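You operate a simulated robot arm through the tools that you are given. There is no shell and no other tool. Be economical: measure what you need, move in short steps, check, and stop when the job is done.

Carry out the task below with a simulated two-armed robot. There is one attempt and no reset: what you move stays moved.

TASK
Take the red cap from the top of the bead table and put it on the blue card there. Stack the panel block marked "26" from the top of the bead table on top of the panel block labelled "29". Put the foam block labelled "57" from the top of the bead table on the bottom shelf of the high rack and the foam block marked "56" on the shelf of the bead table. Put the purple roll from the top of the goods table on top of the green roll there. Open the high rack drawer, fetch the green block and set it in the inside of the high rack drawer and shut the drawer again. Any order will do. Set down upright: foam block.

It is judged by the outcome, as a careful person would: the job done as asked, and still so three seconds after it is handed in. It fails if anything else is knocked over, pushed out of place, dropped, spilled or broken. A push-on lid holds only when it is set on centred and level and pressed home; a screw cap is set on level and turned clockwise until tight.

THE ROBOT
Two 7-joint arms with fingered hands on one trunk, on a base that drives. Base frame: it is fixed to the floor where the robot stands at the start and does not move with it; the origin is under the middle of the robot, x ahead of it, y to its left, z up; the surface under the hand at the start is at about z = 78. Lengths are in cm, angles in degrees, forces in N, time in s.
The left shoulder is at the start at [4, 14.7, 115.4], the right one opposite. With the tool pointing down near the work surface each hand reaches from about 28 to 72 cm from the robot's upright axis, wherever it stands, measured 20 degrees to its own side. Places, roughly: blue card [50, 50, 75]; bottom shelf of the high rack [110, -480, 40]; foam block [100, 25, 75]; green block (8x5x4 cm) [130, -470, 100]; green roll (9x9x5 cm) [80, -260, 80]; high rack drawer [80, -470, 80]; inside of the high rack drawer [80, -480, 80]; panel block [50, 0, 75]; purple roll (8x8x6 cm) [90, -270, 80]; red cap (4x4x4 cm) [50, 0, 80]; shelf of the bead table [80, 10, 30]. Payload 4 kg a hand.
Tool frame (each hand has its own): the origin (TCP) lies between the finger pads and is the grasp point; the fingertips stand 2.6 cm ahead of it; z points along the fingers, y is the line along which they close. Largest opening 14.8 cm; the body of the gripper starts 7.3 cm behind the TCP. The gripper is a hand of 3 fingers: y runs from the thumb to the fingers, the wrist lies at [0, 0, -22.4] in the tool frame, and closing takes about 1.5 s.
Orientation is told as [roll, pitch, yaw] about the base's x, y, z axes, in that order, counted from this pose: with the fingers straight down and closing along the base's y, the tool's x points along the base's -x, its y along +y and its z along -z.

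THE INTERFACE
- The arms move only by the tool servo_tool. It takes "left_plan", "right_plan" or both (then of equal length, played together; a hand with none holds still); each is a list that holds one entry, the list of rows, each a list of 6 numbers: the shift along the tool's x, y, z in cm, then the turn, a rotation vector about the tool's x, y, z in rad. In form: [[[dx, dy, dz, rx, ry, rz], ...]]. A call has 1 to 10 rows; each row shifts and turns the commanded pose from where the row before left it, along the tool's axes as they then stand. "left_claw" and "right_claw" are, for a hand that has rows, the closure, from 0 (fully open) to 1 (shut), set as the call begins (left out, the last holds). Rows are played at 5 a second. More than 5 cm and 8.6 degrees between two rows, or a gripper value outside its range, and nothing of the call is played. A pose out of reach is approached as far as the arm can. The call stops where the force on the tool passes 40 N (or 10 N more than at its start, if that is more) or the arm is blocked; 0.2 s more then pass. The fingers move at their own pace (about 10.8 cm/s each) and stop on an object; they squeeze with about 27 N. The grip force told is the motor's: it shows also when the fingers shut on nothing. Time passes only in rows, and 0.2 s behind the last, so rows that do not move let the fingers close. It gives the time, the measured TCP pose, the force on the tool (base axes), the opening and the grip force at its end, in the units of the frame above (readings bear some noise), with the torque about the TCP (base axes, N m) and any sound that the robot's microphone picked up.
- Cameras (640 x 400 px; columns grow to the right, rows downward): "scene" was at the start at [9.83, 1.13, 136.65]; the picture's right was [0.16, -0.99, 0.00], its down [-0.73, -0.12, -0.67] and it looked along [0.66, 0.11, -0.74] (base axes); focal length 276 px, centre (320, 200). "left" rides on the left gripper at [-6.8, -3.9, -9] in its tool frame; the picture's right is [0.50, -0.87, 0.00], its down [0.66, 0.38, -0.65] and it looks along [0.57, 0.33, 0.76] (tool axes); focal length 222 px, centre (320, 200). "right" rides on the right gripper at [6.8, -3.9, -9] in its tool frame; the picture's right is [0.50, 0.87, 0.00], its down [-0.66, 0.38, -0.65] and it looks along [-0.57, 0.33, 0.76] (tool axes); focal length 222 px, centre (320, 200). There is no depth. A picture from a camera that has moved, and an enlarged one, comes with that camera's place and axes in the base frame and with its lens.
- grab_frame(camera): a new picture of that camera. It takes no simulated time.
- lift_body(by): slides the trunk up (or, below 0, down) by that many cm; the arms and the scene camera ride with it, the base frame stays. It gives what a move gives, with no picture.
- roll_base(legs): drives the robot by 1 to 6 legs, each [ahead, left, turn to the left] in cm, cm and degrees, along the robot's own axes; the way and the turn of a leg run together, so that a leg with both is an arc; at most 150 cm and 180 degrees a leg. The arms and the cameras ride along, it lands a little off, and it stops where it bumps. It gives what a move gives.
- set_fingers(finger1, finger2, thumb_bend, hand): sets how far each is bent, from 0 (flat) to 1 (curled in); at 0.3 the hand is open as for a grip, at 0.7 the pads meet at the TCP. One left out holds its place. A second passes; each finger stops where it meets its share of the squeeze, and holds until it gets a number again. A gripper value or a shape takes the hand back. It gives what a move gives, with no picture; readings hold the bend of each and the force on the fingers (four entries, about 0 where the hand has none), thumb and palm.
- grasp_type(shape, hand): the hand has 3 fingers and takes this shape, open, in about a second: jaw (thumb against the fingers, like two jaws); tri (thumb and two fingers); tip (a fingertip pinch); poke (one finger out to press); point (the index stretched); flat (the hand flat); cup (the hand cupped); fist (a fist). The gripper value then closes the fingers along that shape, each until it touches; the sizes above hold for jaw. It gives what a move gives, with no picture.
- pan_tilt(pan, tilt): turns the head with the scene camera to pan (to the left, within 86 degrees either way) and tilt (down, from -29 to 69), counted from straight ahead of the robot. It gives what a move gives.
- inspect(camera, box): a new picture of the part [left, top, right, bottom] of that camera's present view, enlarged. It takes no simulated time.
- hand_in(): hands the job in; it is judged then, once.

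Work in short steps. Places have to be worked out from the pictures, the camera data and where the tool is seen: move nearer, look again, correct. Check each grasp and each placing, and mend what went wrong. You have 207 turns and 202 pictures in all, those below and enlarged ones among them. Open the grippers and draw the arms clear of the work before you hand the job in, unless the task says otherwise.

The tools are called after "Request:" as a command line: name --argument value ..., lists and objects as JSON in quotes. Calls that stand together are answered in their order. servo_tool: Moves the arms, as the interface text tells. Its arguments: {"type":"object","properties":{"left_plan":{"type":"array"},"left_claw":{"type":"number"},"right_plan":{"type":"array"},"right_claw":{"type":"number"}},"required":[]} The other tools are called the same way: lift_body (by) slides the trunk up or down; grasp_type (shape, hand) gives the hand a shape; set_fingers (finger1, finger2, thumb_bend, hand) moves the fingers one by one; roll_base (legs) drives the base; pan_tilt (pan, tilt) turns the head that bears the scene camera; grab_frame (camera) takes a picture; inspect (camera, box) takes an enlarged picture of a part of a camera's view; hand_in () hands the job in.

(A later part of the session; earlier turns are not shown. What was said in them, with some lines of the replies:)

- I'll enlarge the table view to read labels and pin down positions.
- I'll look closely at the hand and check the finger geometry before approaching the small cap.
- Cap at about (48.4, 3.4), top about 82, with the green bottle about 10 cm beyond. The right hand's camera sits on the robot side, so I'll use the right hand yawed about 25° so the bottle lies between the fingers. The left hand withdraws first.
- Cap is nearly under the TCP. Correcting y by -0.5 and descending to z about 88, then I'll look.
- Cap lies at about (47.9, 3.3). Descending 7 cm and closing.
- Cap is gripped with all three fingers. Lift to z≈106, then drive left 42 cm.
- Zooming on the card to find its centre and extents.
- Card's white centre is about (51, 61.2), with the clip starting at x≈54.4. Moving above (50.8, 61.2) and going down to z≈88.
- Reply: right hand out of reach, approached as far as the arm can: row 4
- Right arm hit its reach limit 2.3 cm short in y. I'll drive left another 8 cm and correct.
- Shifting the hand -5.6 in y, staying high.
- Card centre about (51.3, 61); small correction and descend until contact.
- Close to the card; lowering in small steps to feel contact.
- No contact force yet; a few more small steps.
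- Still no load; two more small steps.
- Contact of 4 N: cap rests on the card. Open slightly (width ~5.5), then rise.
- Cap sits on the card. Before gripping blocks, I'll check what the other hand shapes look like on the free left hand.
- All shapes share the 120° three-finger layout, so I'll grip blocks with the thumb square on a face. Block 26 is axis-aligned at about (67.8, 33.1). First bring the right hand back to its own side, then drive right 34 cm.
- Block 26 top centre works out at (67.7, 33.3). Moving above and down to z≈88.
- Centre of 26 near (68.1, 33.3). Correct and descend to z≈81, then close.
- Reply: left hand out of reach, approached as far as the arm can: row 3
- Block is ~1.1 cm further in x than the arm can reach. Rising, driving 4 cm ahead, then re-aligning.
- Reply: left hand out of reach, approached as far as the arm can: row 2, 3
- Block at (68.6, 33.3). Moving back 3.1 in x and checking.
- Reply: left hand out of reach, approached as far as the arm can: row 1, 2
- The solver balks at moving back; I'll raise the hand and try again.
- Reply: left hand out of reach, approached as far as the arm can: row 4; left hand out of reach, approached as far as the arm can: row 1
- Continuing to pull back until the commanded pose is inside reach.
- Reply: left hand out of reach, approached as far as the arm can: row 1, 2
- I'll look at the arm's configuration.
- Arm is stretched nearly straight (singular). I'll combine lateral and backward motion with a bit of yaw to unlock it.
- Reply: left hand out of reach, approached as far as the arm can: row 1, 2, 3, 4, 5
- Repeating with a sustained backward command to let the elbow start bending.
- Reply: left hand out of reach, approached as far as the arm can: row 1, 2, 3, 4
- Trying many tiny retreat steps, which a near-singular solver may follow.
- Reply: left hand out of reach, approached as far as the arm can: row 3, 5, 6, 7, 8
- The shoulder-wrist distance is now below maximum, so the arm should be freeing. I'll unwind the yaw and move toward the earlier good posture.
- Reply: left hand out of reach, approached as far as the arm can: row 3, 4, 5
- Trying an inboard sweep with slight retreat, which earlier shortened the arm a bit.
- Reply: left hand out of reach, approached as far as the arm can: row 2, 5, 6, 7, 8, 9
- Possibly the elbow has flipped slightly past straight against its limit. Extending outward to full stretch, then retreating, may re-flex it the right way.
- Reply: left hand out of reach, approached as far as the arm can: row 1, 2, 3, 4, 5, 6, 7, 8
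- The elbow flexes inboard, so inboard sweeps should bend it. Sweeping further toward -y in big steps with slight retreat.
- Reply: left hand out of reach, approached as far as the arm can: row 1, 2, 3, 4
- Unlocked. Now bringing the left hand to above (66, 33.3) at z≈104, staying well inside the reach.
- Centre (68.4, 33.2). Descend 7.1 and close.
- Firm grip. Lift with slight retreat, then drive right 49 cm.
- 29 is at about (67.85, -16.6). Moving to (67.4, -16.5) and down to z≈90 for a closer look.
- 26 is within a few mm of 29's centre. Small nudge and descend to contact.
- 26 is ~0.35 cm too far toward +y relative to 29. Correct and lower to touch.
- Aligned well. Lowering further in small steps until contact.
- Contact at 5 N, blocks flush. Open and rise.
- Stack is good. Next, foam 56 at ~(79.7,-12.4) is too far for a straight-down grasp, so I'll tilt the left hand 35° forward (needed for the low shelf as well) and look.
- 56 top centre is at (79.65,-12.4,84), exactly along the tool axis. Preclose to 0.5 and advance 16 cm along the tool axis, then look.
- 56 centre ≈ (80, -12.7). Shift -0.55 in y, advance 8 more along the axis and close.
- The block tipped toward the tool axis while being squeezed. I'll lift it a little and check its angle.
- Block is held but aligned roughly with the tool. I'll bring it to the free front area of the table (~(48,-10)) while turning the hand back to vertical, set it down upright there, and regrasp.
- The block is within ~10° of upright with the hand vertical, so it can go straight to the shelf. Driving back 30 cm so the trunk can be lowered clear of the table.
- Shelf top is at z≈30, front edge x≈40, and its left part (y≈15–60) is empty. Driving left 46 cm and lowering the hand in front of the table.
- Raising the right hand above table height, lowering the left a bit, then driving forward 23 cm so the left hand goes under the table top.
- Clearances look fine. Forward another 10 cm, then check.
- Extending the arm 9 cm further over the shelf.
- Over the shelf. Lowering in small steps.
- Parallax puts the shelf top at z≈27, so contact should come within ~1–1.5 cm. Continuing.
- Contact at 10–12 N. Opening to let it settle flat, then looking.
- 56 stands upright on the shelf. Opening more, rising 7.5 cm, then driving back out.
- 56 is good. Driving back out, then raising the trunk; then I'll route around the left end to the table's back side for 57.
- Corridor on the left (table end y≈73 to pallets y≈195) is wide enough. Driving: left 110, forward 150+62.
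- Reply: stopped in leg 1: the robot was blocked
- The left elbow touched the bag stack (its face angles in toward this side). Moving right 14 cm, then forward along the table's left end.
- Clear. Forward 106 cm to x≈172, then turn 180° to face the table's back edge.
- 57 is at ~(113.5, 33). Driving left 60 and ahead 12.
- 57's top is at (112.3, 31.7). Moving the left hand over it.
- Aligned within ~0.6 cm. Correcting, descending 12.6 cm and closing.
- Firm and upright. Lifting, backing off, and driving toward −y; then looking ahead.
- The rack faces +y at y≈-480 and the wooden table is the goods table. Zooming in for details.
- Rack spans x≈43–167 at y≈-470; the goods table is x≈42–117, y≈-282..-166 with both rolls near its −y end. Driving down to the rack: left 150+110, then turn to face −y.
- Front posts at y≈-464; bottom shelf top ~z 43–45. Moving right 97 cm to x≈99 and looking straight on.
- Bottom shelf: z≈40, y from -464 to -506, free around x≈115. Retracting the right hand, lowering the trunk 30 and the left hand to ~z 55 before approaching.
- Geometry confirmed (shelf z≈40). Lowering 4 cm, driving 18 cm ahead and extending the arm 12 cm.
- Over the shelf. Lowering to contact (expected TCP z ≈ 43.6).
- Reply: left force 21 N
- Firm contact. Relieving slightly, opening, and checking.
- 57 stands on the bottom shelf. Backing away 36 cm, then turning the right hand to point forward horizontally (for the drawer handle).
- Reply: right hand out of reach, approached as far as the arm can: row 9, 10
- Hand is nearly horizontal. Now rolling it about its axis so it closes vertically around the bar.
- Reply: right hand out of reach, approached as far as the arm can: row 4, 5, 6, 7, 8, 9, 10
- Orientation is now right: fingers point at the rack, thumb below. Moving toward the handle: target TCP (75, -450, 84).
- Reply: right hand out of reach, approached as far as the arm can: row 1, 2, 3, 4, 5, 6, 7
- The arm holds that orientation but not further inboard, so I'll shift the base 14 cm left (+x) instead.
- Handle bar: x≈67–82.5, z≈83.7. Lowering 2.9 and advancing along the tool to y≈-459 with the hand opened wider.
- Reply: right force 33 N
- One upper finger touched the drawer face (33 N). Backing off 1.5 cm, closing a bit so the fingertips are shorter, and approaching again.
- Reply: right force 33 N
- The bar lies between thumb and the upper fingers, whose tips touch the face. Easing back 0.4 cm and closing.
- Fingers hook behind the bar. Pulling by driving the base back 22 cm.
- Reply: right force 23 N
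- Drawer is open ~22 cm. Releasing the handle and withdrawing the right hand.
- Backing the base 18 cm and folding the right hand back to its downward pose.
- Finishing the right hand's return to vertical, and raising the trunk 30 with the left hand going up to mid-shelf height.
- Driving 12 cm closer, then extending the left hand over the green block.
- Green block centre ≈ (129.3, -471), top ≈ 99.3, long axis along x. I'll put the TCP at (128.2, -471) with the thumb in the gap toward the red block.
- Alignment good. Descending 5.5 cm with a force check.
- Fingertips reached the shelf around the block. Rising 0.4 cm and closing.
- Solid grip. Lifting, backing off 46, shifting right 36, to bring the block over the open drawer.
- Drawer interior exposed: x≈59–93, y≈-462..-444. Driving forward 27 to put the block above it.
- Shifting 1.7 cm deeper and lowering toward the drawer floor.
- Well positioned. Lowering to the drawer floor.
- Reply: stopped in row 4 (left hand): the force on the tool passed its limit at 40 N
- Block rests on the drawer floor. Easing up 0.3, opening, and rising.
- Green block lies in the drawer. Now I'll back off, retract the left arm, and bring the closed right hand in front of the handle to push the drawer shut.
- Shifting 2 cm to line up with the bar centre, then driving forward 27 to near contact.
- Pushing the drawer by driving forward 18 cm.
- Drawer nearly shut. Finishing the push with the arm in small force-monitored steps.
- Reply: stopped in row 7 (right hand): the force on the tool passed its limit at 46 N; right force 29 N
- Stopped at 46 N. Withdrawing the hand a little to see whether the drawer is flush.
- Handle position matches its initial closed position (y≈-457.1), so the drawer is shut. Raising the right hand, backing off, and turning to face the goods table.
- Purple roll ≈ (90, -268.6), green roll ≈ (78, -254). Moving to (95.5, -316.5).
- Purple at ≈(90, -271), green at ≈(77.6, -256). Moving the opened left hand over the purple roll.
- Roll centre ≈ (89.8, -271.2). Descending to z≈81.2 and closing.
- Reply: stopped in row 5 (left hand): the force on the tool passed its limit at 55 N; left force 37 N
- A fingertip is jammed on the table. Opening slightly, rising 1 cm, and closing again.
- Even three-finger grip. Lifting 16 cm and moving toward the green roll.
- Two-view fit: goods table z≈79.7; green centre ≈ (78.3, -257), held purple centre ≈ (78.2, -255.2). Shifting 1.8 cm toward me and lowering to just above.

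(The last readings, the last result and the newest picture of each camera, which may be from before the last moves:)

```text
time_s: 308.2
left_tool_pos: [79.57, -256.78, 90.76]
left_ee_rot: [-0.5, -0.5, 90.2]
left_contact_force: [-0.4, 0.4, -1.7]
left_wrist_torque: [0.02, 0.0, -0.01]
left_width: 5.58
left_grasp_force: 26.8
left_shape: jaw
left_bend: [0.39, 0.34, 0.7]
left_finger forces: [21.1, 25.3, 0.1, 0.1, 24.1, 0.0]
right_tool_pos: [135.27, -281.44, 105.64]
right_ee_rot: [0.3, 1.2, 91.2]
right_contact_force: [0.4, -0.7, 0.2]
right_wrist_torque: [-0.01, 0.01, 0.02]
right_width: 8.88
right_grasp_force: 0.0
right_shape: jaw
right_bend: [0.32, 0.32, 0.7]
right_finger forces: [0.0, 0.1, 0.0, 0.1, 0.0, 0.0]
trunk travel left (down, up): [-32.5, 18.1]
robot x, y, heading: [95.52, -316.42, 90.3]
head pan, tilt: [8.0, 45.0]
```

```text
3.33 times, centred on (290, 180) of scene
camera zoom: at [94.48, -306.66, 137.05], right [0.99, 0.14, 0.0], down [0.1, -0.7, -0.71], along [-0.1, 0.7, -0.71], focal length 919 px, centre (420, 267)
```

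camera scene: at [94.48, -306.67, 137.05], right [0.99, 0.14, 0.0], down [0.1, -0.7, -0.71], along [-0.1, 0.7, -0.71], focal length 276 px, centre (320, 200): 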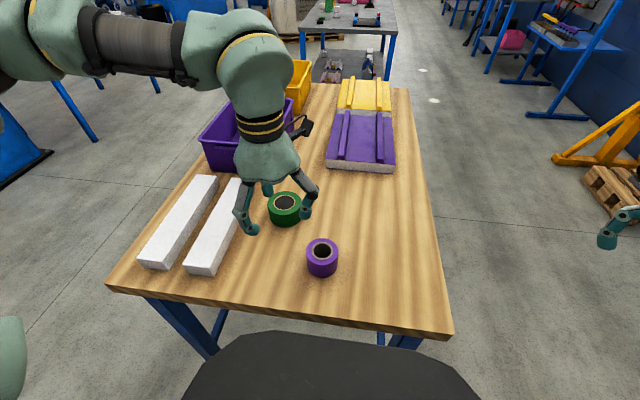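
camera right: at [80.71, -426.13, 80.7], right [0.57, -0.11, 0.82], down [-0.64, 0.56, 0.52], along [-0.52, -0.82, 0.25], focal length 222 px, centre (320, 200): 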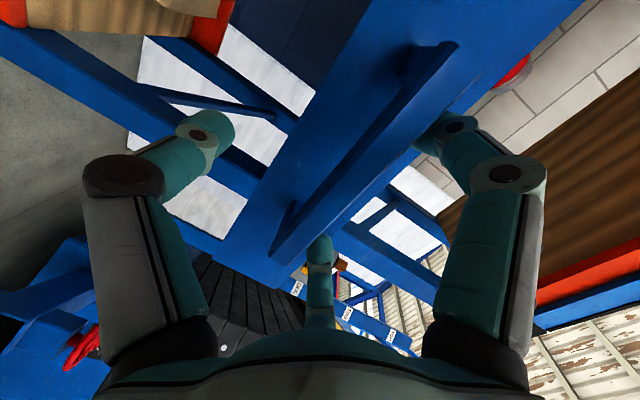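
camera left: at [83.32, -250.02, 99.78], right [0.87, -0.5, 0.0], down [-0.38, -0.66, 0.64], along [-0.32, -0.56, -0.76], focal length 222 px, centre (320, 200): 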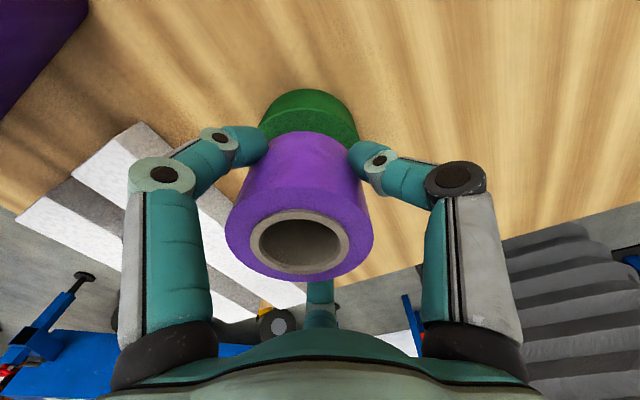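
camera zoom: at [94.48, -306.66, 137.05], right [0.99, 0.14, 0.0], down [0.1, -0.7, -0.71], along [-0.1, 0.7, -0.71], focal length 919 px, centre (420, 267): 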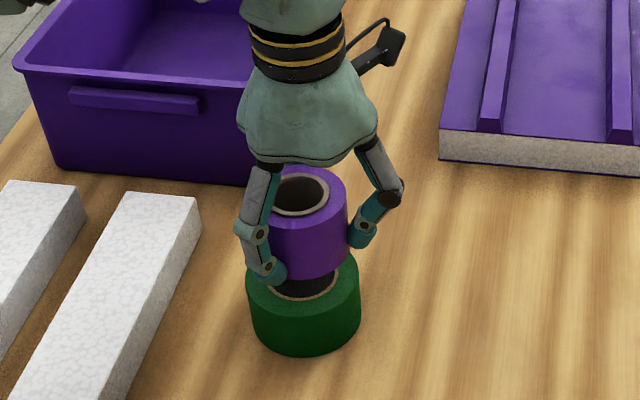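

Well aligned (purple ~0.2 cm too far +x). Correcting and lowering to contact.

Request:
servo_tool --left_plan '[[[0, 0.2, 0.6, 0, 0, 0], [0, 0, 0.6, 0, 0, 0], [0, 0, 0.4, 0, 0, 0], [0, 0, 0, 0, 0, 0]]]'

Request:
servo_tool --left_plan '[[[0, 0, 0.2, 0, 0, 0], [0, 0, 0.2, 0, 0, 0], [0, 0, 0.2, 0, 0, 0], [0, 0, 0, 0, 0, 0]]]'

Request:
inspect --camera "scene" --box '[230, 120, 350, 240]'

```text
time_s: 309.2
left_tool_pos: [79.15, -256.68, 89.28]
left_ee_rot: [-0.5, -0.5, 90.1]
left_contact_force: [-0.7, -0.2, -0.8]
left_wrist_torque: [0.0, 0.0, 0.02]
left_width: 5.62
left_grasp_force: 27.2
left_shape: jaw
left_bend: [0.39, 0.34, 0.7]
left_finger forces: [20.9, 25.3, 0.1, 0.0, 24.1, 0.0]
right_tool_pos: [135.2, -281.51, 105.84]
right_ee_rot: [0.4, 1.2, 91.1]
right_contact_force: [-0.4, 0.2, 0.2]
right_wrist_torque: [0.0, 0.03, 0.02]
right_width: 8.87
right_grasp_force: 0.1
right_shape: jaw
right_bend: [0.32, 0.32, 0.7]
right_finger forces: [0.1, 0.0, 0.1, 0.1, 0.0, 0.0]
trunk travel left (down, up): [-32.5, 18.1]
robot x, y, heading: [95.31, -316.4, 90.3]
head pan, tilt: [8.0, 45.0]
```

```text
time_s: 310.2
left_tool_pos: [79.05, -256.81, 88.65]
left_ee_rot: [-0.5, -0.5, 90.2]
left_contact_force: [-0.6, -0.3, -1.8]
left_wrist_torque: [-0.01, -0.03, 0.04]
left_width: 5.61
left_grasp_force: 26.9
left_shape: jaw
left_bend: [0.39, 0.34, 0.7]
left_finger forces: [20.9, 25.1, 0.1, 0.0, 24.1, 0.0]
right_tool_pos: [135.29, -281.5, 105.84]
right_ee_rot: [0.3, 1.1, 91.2]
right_contact_force: [0.3, 0.1, 0.0]
right_wrist_torque: [0.02, -0.01, 0.0]
right_width: 8.9
right_grasp_force: 0.0
right_shape: jaw
right_bend: [0.32, 0.32, 0.7]
right_finger forces: [0.1, 0.0, 0.0, 0.0, 0.0, 0.0]
trunk travel left (down, up): [-32.5, 18.1]
robot x, y, heading: [95.32, -316.41, 90.5]
head pan, tilt: [8.0, 45.0]
```

```text
3.33 times, centred on (290, 180) of scene
camera zoom: at [94.47, -306.66, 137.05], right [0.99, 0.14, 0.0], down [0.1, -0.7, -0.71], along [-0.1, 0.7, -0.71], focal length 919 px, centre (420, 267)
```

zoom: 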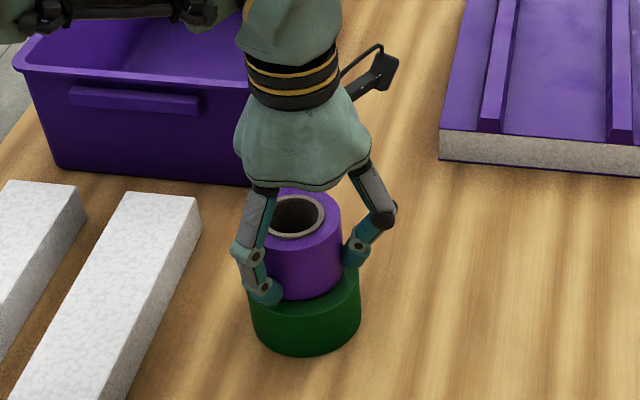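

Slight lateral trim (+0.25 x) and continue to contact.

Request:
servo_tool --left_plan '[[[0, -0.25, 0, 0, 0, 0], [0, 0, 0.2, 0, 0, 0], [0, 0, 0.2, 0, 0, 0], [0, 0, 0, 0, 0, 0]]]'

Request:
servo_tool --left_plan '[[[0, 0, 0.2, 0, 0, 0], [0, 0, 0.2, 0, 0, 0], [0, 0, 0, 0, 0, 0]]]'

```text
time_s: 311.2
left_tool_pos: [79.34, -256.8, 88.22]
left_ee_rot: [-0.5, -0.5, 90.3]
left_contact_force: [0.4, -0.2, -0.9]
left_wrist_torque: [0.0, -0.04, -0.03]
left_width: 5.59
left_grasp_force: 27.1
left_shape: jaw
left_bend: [0.39, 0.34, 0.7]
left_finger forces: [20.9, 25.2, 0.0, 0.0, 24.1, 0.1]
right_tool_pos: [135.28, -281.42, 105.79]
right_ee_rot: [0.2, 1.2, 91.2]
right_contact_force: [0.1, -0.1, 0.0]
right_wrist_torque: [0.0, 0.0, -0.01]
right_width: 8.89
right_grasp_force: 0.1
right_shape: jaw
right_bend: [0.32, 0.32, 0.7]
right_finger forces: [0.0, 0.0, 0.0, 0.0, 0.0, 0.1]
trunk travel left (down, up): [-32.5, 18.1]
robot x, y, heading: [95.57, -317.02, 90.4]
head pan, tilt: [8.0, 45.0]
```

```text
time_s: 312.0
left_tool_pos: [79.43, -256.78, 88.17]
left_ee_rot: [-0.5, -0.7, 90.2]
left_contact_force: [-1.6, 0.4, 15.3]
left_wrist_torque: [-0.2, 0.21, -0.01]
left_width: 5.61
left_grasp_force: 26.5
left_shape: jaw
left_bend: [0.39, 0.34, 0.7]
left_finger forces: [22.8, 27.7, 0.1, 0.0, 25.1, 0.0]
right_tool_pos: [135.3, -281.63, 105.7]
right_ee_rot: [0.2, 1.0, 91.1]
right_contact_force: [0.5, -0.9, -0.3]
right_wrist_torque: [-0.04, 0.01, 0.01]
right_width: 8.88
right_grasp_force: 0.0
right_shape: jaw
right_bend: [0.32, 0.32, 0.7]
right_finger forces: [0.0, 0.0, 0.0, 0.0, 0.0, 0.0]
trunk travel left (down, up): [-32.5, 18.1]
robot x, y, heading: [95.48, -316.81, 90.4]
head pan, tilt: [8.0, 45.0]
```

Contact (15 N). Checking alignment before releasing.

Request:
inspect --camera "scene" --box '[250, 150, 330, 230]'

Request:
grab_frame --camera "left"

```text
5.00 times, centred on (290, 190) of scene
camera zoom: at [94.5, -306.86, 137.07], right [0.99, 0.14, 0.0], down [0.1, -0.7, -0.71], along [-0.1, 0.7, -0.71], focal length 1378 px, centre (470, 250)
```

zoom: 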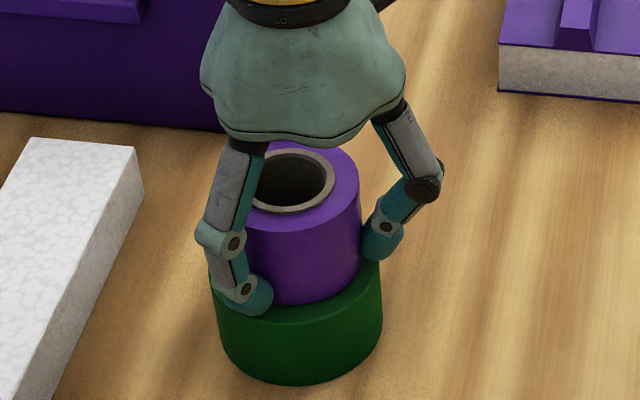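

```text
49 pictures are left
camera left: at [83.19, -250.21, 97.25], right [0.87, -0.5, 0.0], down [-0.38, -0.67, 0.64], along [-0.32, -0.56, -0.77], focal length 222 px, centre (320, 200)
```

left: 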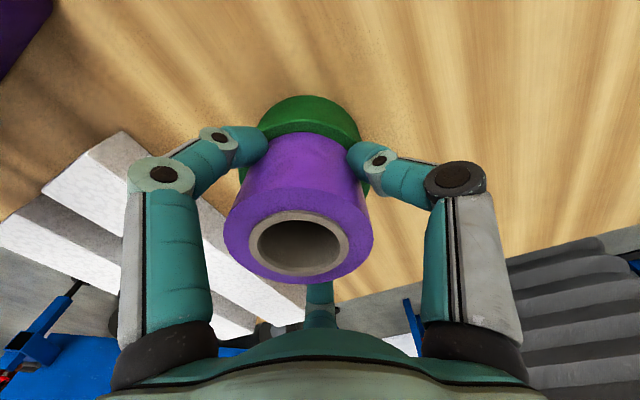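

Well centred. Opening gently and rising.

Request:
servo_tool --left_plan '[[[0, 0, -0.1, 0, 0, 0], [0, 0, 0, 0, 0, 0], [0, 0, 0, 0, 0, 0], [0, 0, 0, 0, 0, 0], [0, 0, 0, 0, 0, 0]]]' --left_claw 0.15

Request:
grab_frame --camera "left"

```text
time_s: 313.2
left_tool_pos: [79.37, -256.89, 88.01]
left_ee_rot: [-0.4, -0.5, 90.2]
left_contact_force: [0.5, 0.3, 0.3]
left_wrist_torque: [0.01, -0.02, 0.01]
left_width: 12.55
left_grasp_force: 0.2
left_shape: jaw
left_bend: [0.25, 0.25, 0.4]
left_finger forces: [0.1, 0.0, 0.0, 0.0, 0.0, 0.0]
right_tool_pos: [135.26, -281.59, 105.58]
right_ee_rot: [0.3, 1.2, 91.3]
right_contact_force: [0.0, 0.2, -0.2]
right_wrist_torque: [-0.02, -0.02, 0.03]
right_width: 8.88
right_grasp_force: 0.1
right_shape: jaw
right_bend: [0.32, 0.32, 0.7]
right_finger forces: [0.1, 0.0, 0.1, 0.0, 0.0, 0.1]
trunk travel left (down, up): [-32.5, 18.1]
robot x, y, heading: [95.42, -316.67, 90.5]
head pan, tilt: [8.0, 45.0]
```

```text
48 pictures are left
camera left: at [83.18, -250.14, 97.06], right [0.87, -0.5, 0.0], down [-0.38, -0.66, 0.65], along [-0.32, -0.56, -0.76], focal length 222 px, centre (320, 200)
```

left: 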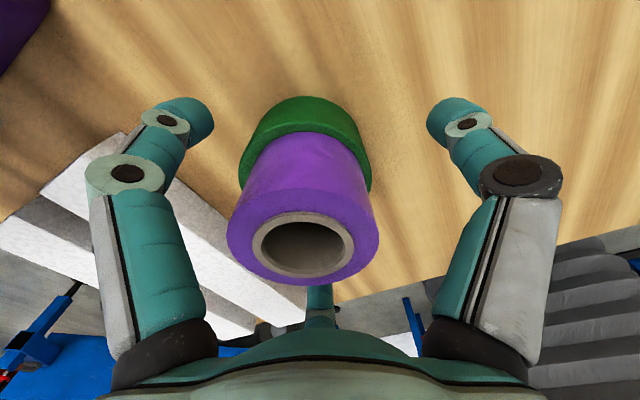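

Purple sits flat on green. Rising straight up, then backing away and checking.

Request:
servo_tool --left_plan '[[[0, 0, -2, 0, 0, 0], [0, 0, -3, 0, 0, 0], [0, 0, -4, 0, 0, 0], [0, 0, -4.5, 0, 0, 0], [1, 0, -4, 0, 0, 0], [3, 0, 0, 0, 0, 0], [4, 0, 0, 0, 0, 0], [4, 0, 0, 0, 0, 0]]]'

Request:
inspect --camera "scene" --box '[200, 120, 380, 260]'

```text
time_s: 315.0
left_tool_pos: [79.28, -269.23, 105.47]
left_ee_rot: [-0.5, -0.5, 90.2]
left_contact_force: [-0.3, -1.0, 1.0]
left_wrist_torque: [0.02, 0.01, 0.03]
left_width: 12.57
left_grasp_force: 0.0
left_shape: jaw
left_bend: [0.25, 0.25, 0.4]
left_finger forces: [0.1, 0.0, 0.0, 0.0, 0.1, 0.0]
right_tool_pos: [135.28, -281.58, 105.76]
right_ee_rot: [0.3, 1.1, 91.2]
right_contact_force: [-0.4, 0.9, -0.3]
right_wrist_torque: [0.01, -0.04, 0.01]
right_width: 8.89
right_grasp_force: 0.1
right_shape: jaw
right_bend: [0.32, 0.32, 0.7]
right_finger forces: [0.0, 0.0, 0.1, 0.1, 0.1, 0.0]
trunk travel left (down, up): [-32.5, 18.1]
robot x, y, heading: [95.34, -316.65, 90.2]
head pan, tilt: [8.0, 45.0]
```

```text
2.86 times, centred on (290, 190) of scene
camera zoom: at [94.45, -306.78, 137.05], right [0.99, 0.14, 0.0], down [0.1, -0.7, -0.71], along [-0.1, 0.7, -0.71], focal length 788 px, centre (406, 229)
```

zoom: 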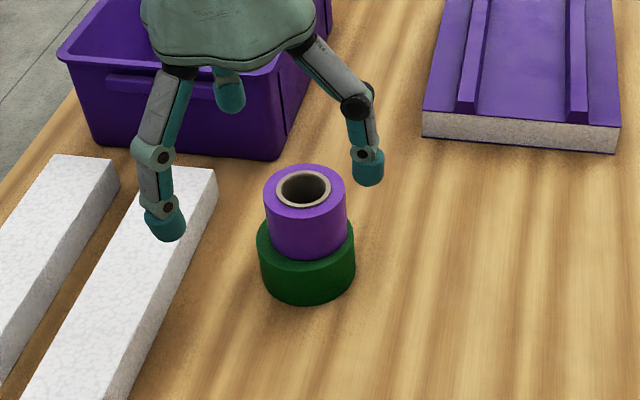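

Purple roll is squarely on the green one. Backing clear and taking a last look.

Request:
roll_base --legs '[[-35, 0, 0]]'

Request:
pan_tilt --pan 10 --tilt 20

Request:
inspect --camera "scene" --box '[180, 60, 460, 240]'

```text
time_s: 317.2
left_tool_pos: [79.48, -303.27, 105.34]
left_ee_rot: [-0.5, -0.5, 90.0]
left_contact_force: [0.3, 0.0, 0.3]
left_wrist_torque: [-0.02, 0.04, -0.01]
left_width: 12.58
left_grasp_force: 0.1
left_shape: jaw
left_bend: [0.25, 0.25, 0.4]
left_finger forces: [0.0, 0.1, 0.0, 0.1, 0.1, 0.0]
right_tool_pos: [135.41, -315.8, 105.78]
right_ee_rot: [0.4, 1.1, 91.1]
right_contact_force: [0.8, 0.3, 0.2]
right_wrist_torque: [0.01, 0.0, 0.01]
right_width: 8.89
right_grasp_force: 0.0
right_shape: jaw
right_bend: [0.32, 0.32, 0.7]
right_finger forces: [0.1, 0.1, 0.0, 0.0, 0.0, 0.0]
trunk travel left (down, up): [-32.5, 18.1]
robot x, y, heading: [95.76, -351.07, 90.0]
head pan, tilt: [8.0, 45.0]
```

```text
time_s: 318.1
left_tool_pos: [79.6, -303.4, 105.48]
left_ee_rot: [-0.5, -0.5, 90.0]
left_contact_force: [0.0, 0.0, -0.5]
left_wrist_torque: [0.0, -0.03, 0.02]
left_width: 12.59
left_grasp_force: 0.1
left_shape: jaw
left_bend: [0.25, 0.25, 0.4]
left_finger forces: [0.0, 0.0, 0.1, 0.1, 0.1, 0.0]
right_tool_pos: [135.31, -315.9, 105.76]
right_ee_rot: [0.3, 1.0, 91.2]
right_contact_force: [0.0, 0.7, 0.6]
right_wrist_torque: [0.02, 0.03, 0.02]
right_width: 8.87
right_grasp_force: 0.1
right_shape: jaw
right_bend: [0.32, 0.32, 0.7]
right_finger forces: [0.0, 0.0, 0.0, 0.0, 0.0, 0.0]
trunk travel left (down, up): [-32.5, 18.1]
robot x, y, heading: [96.02, -350.91, 90.2]
head pan, tilt: [10.0, 20.0]
```

```text
2.22 times, centred on (320, 150) of scene
camera zoom: at [94.13, -339.82, 140.9], right [0.98, 0.18, 0.0], down [0.06, -0.34, -0.94], along [-0.17, 0.92, -0.34], focal length 613 px, centre (320, 311)
```

zoom: 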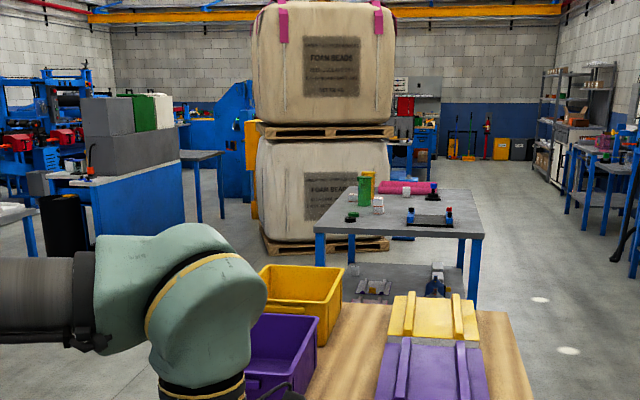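

Everything is in place, both hands are empty and clear. Handing in.

Request:
hand_in

```text
The job is handed in.
```

The job is handed in, and all six parts were done as asked. Both hands ended empty and clear of the work.

- **Red cap:** it is on the blue card.
- **Panel blocks:** 26 is stacked on 29.
- **Foam blocks:** 57 is upright on the high rack's bottom shelf, and 56 is upright on the bead table's shelf.
- **Rolls:** the purple roll is on the green roll.
- **Drawer:** the green block is inside and the drawer is shut.

While driving past the bead table, the left elbow bumped the stack of foam-bead bags. In a last look the stack was standing normally.
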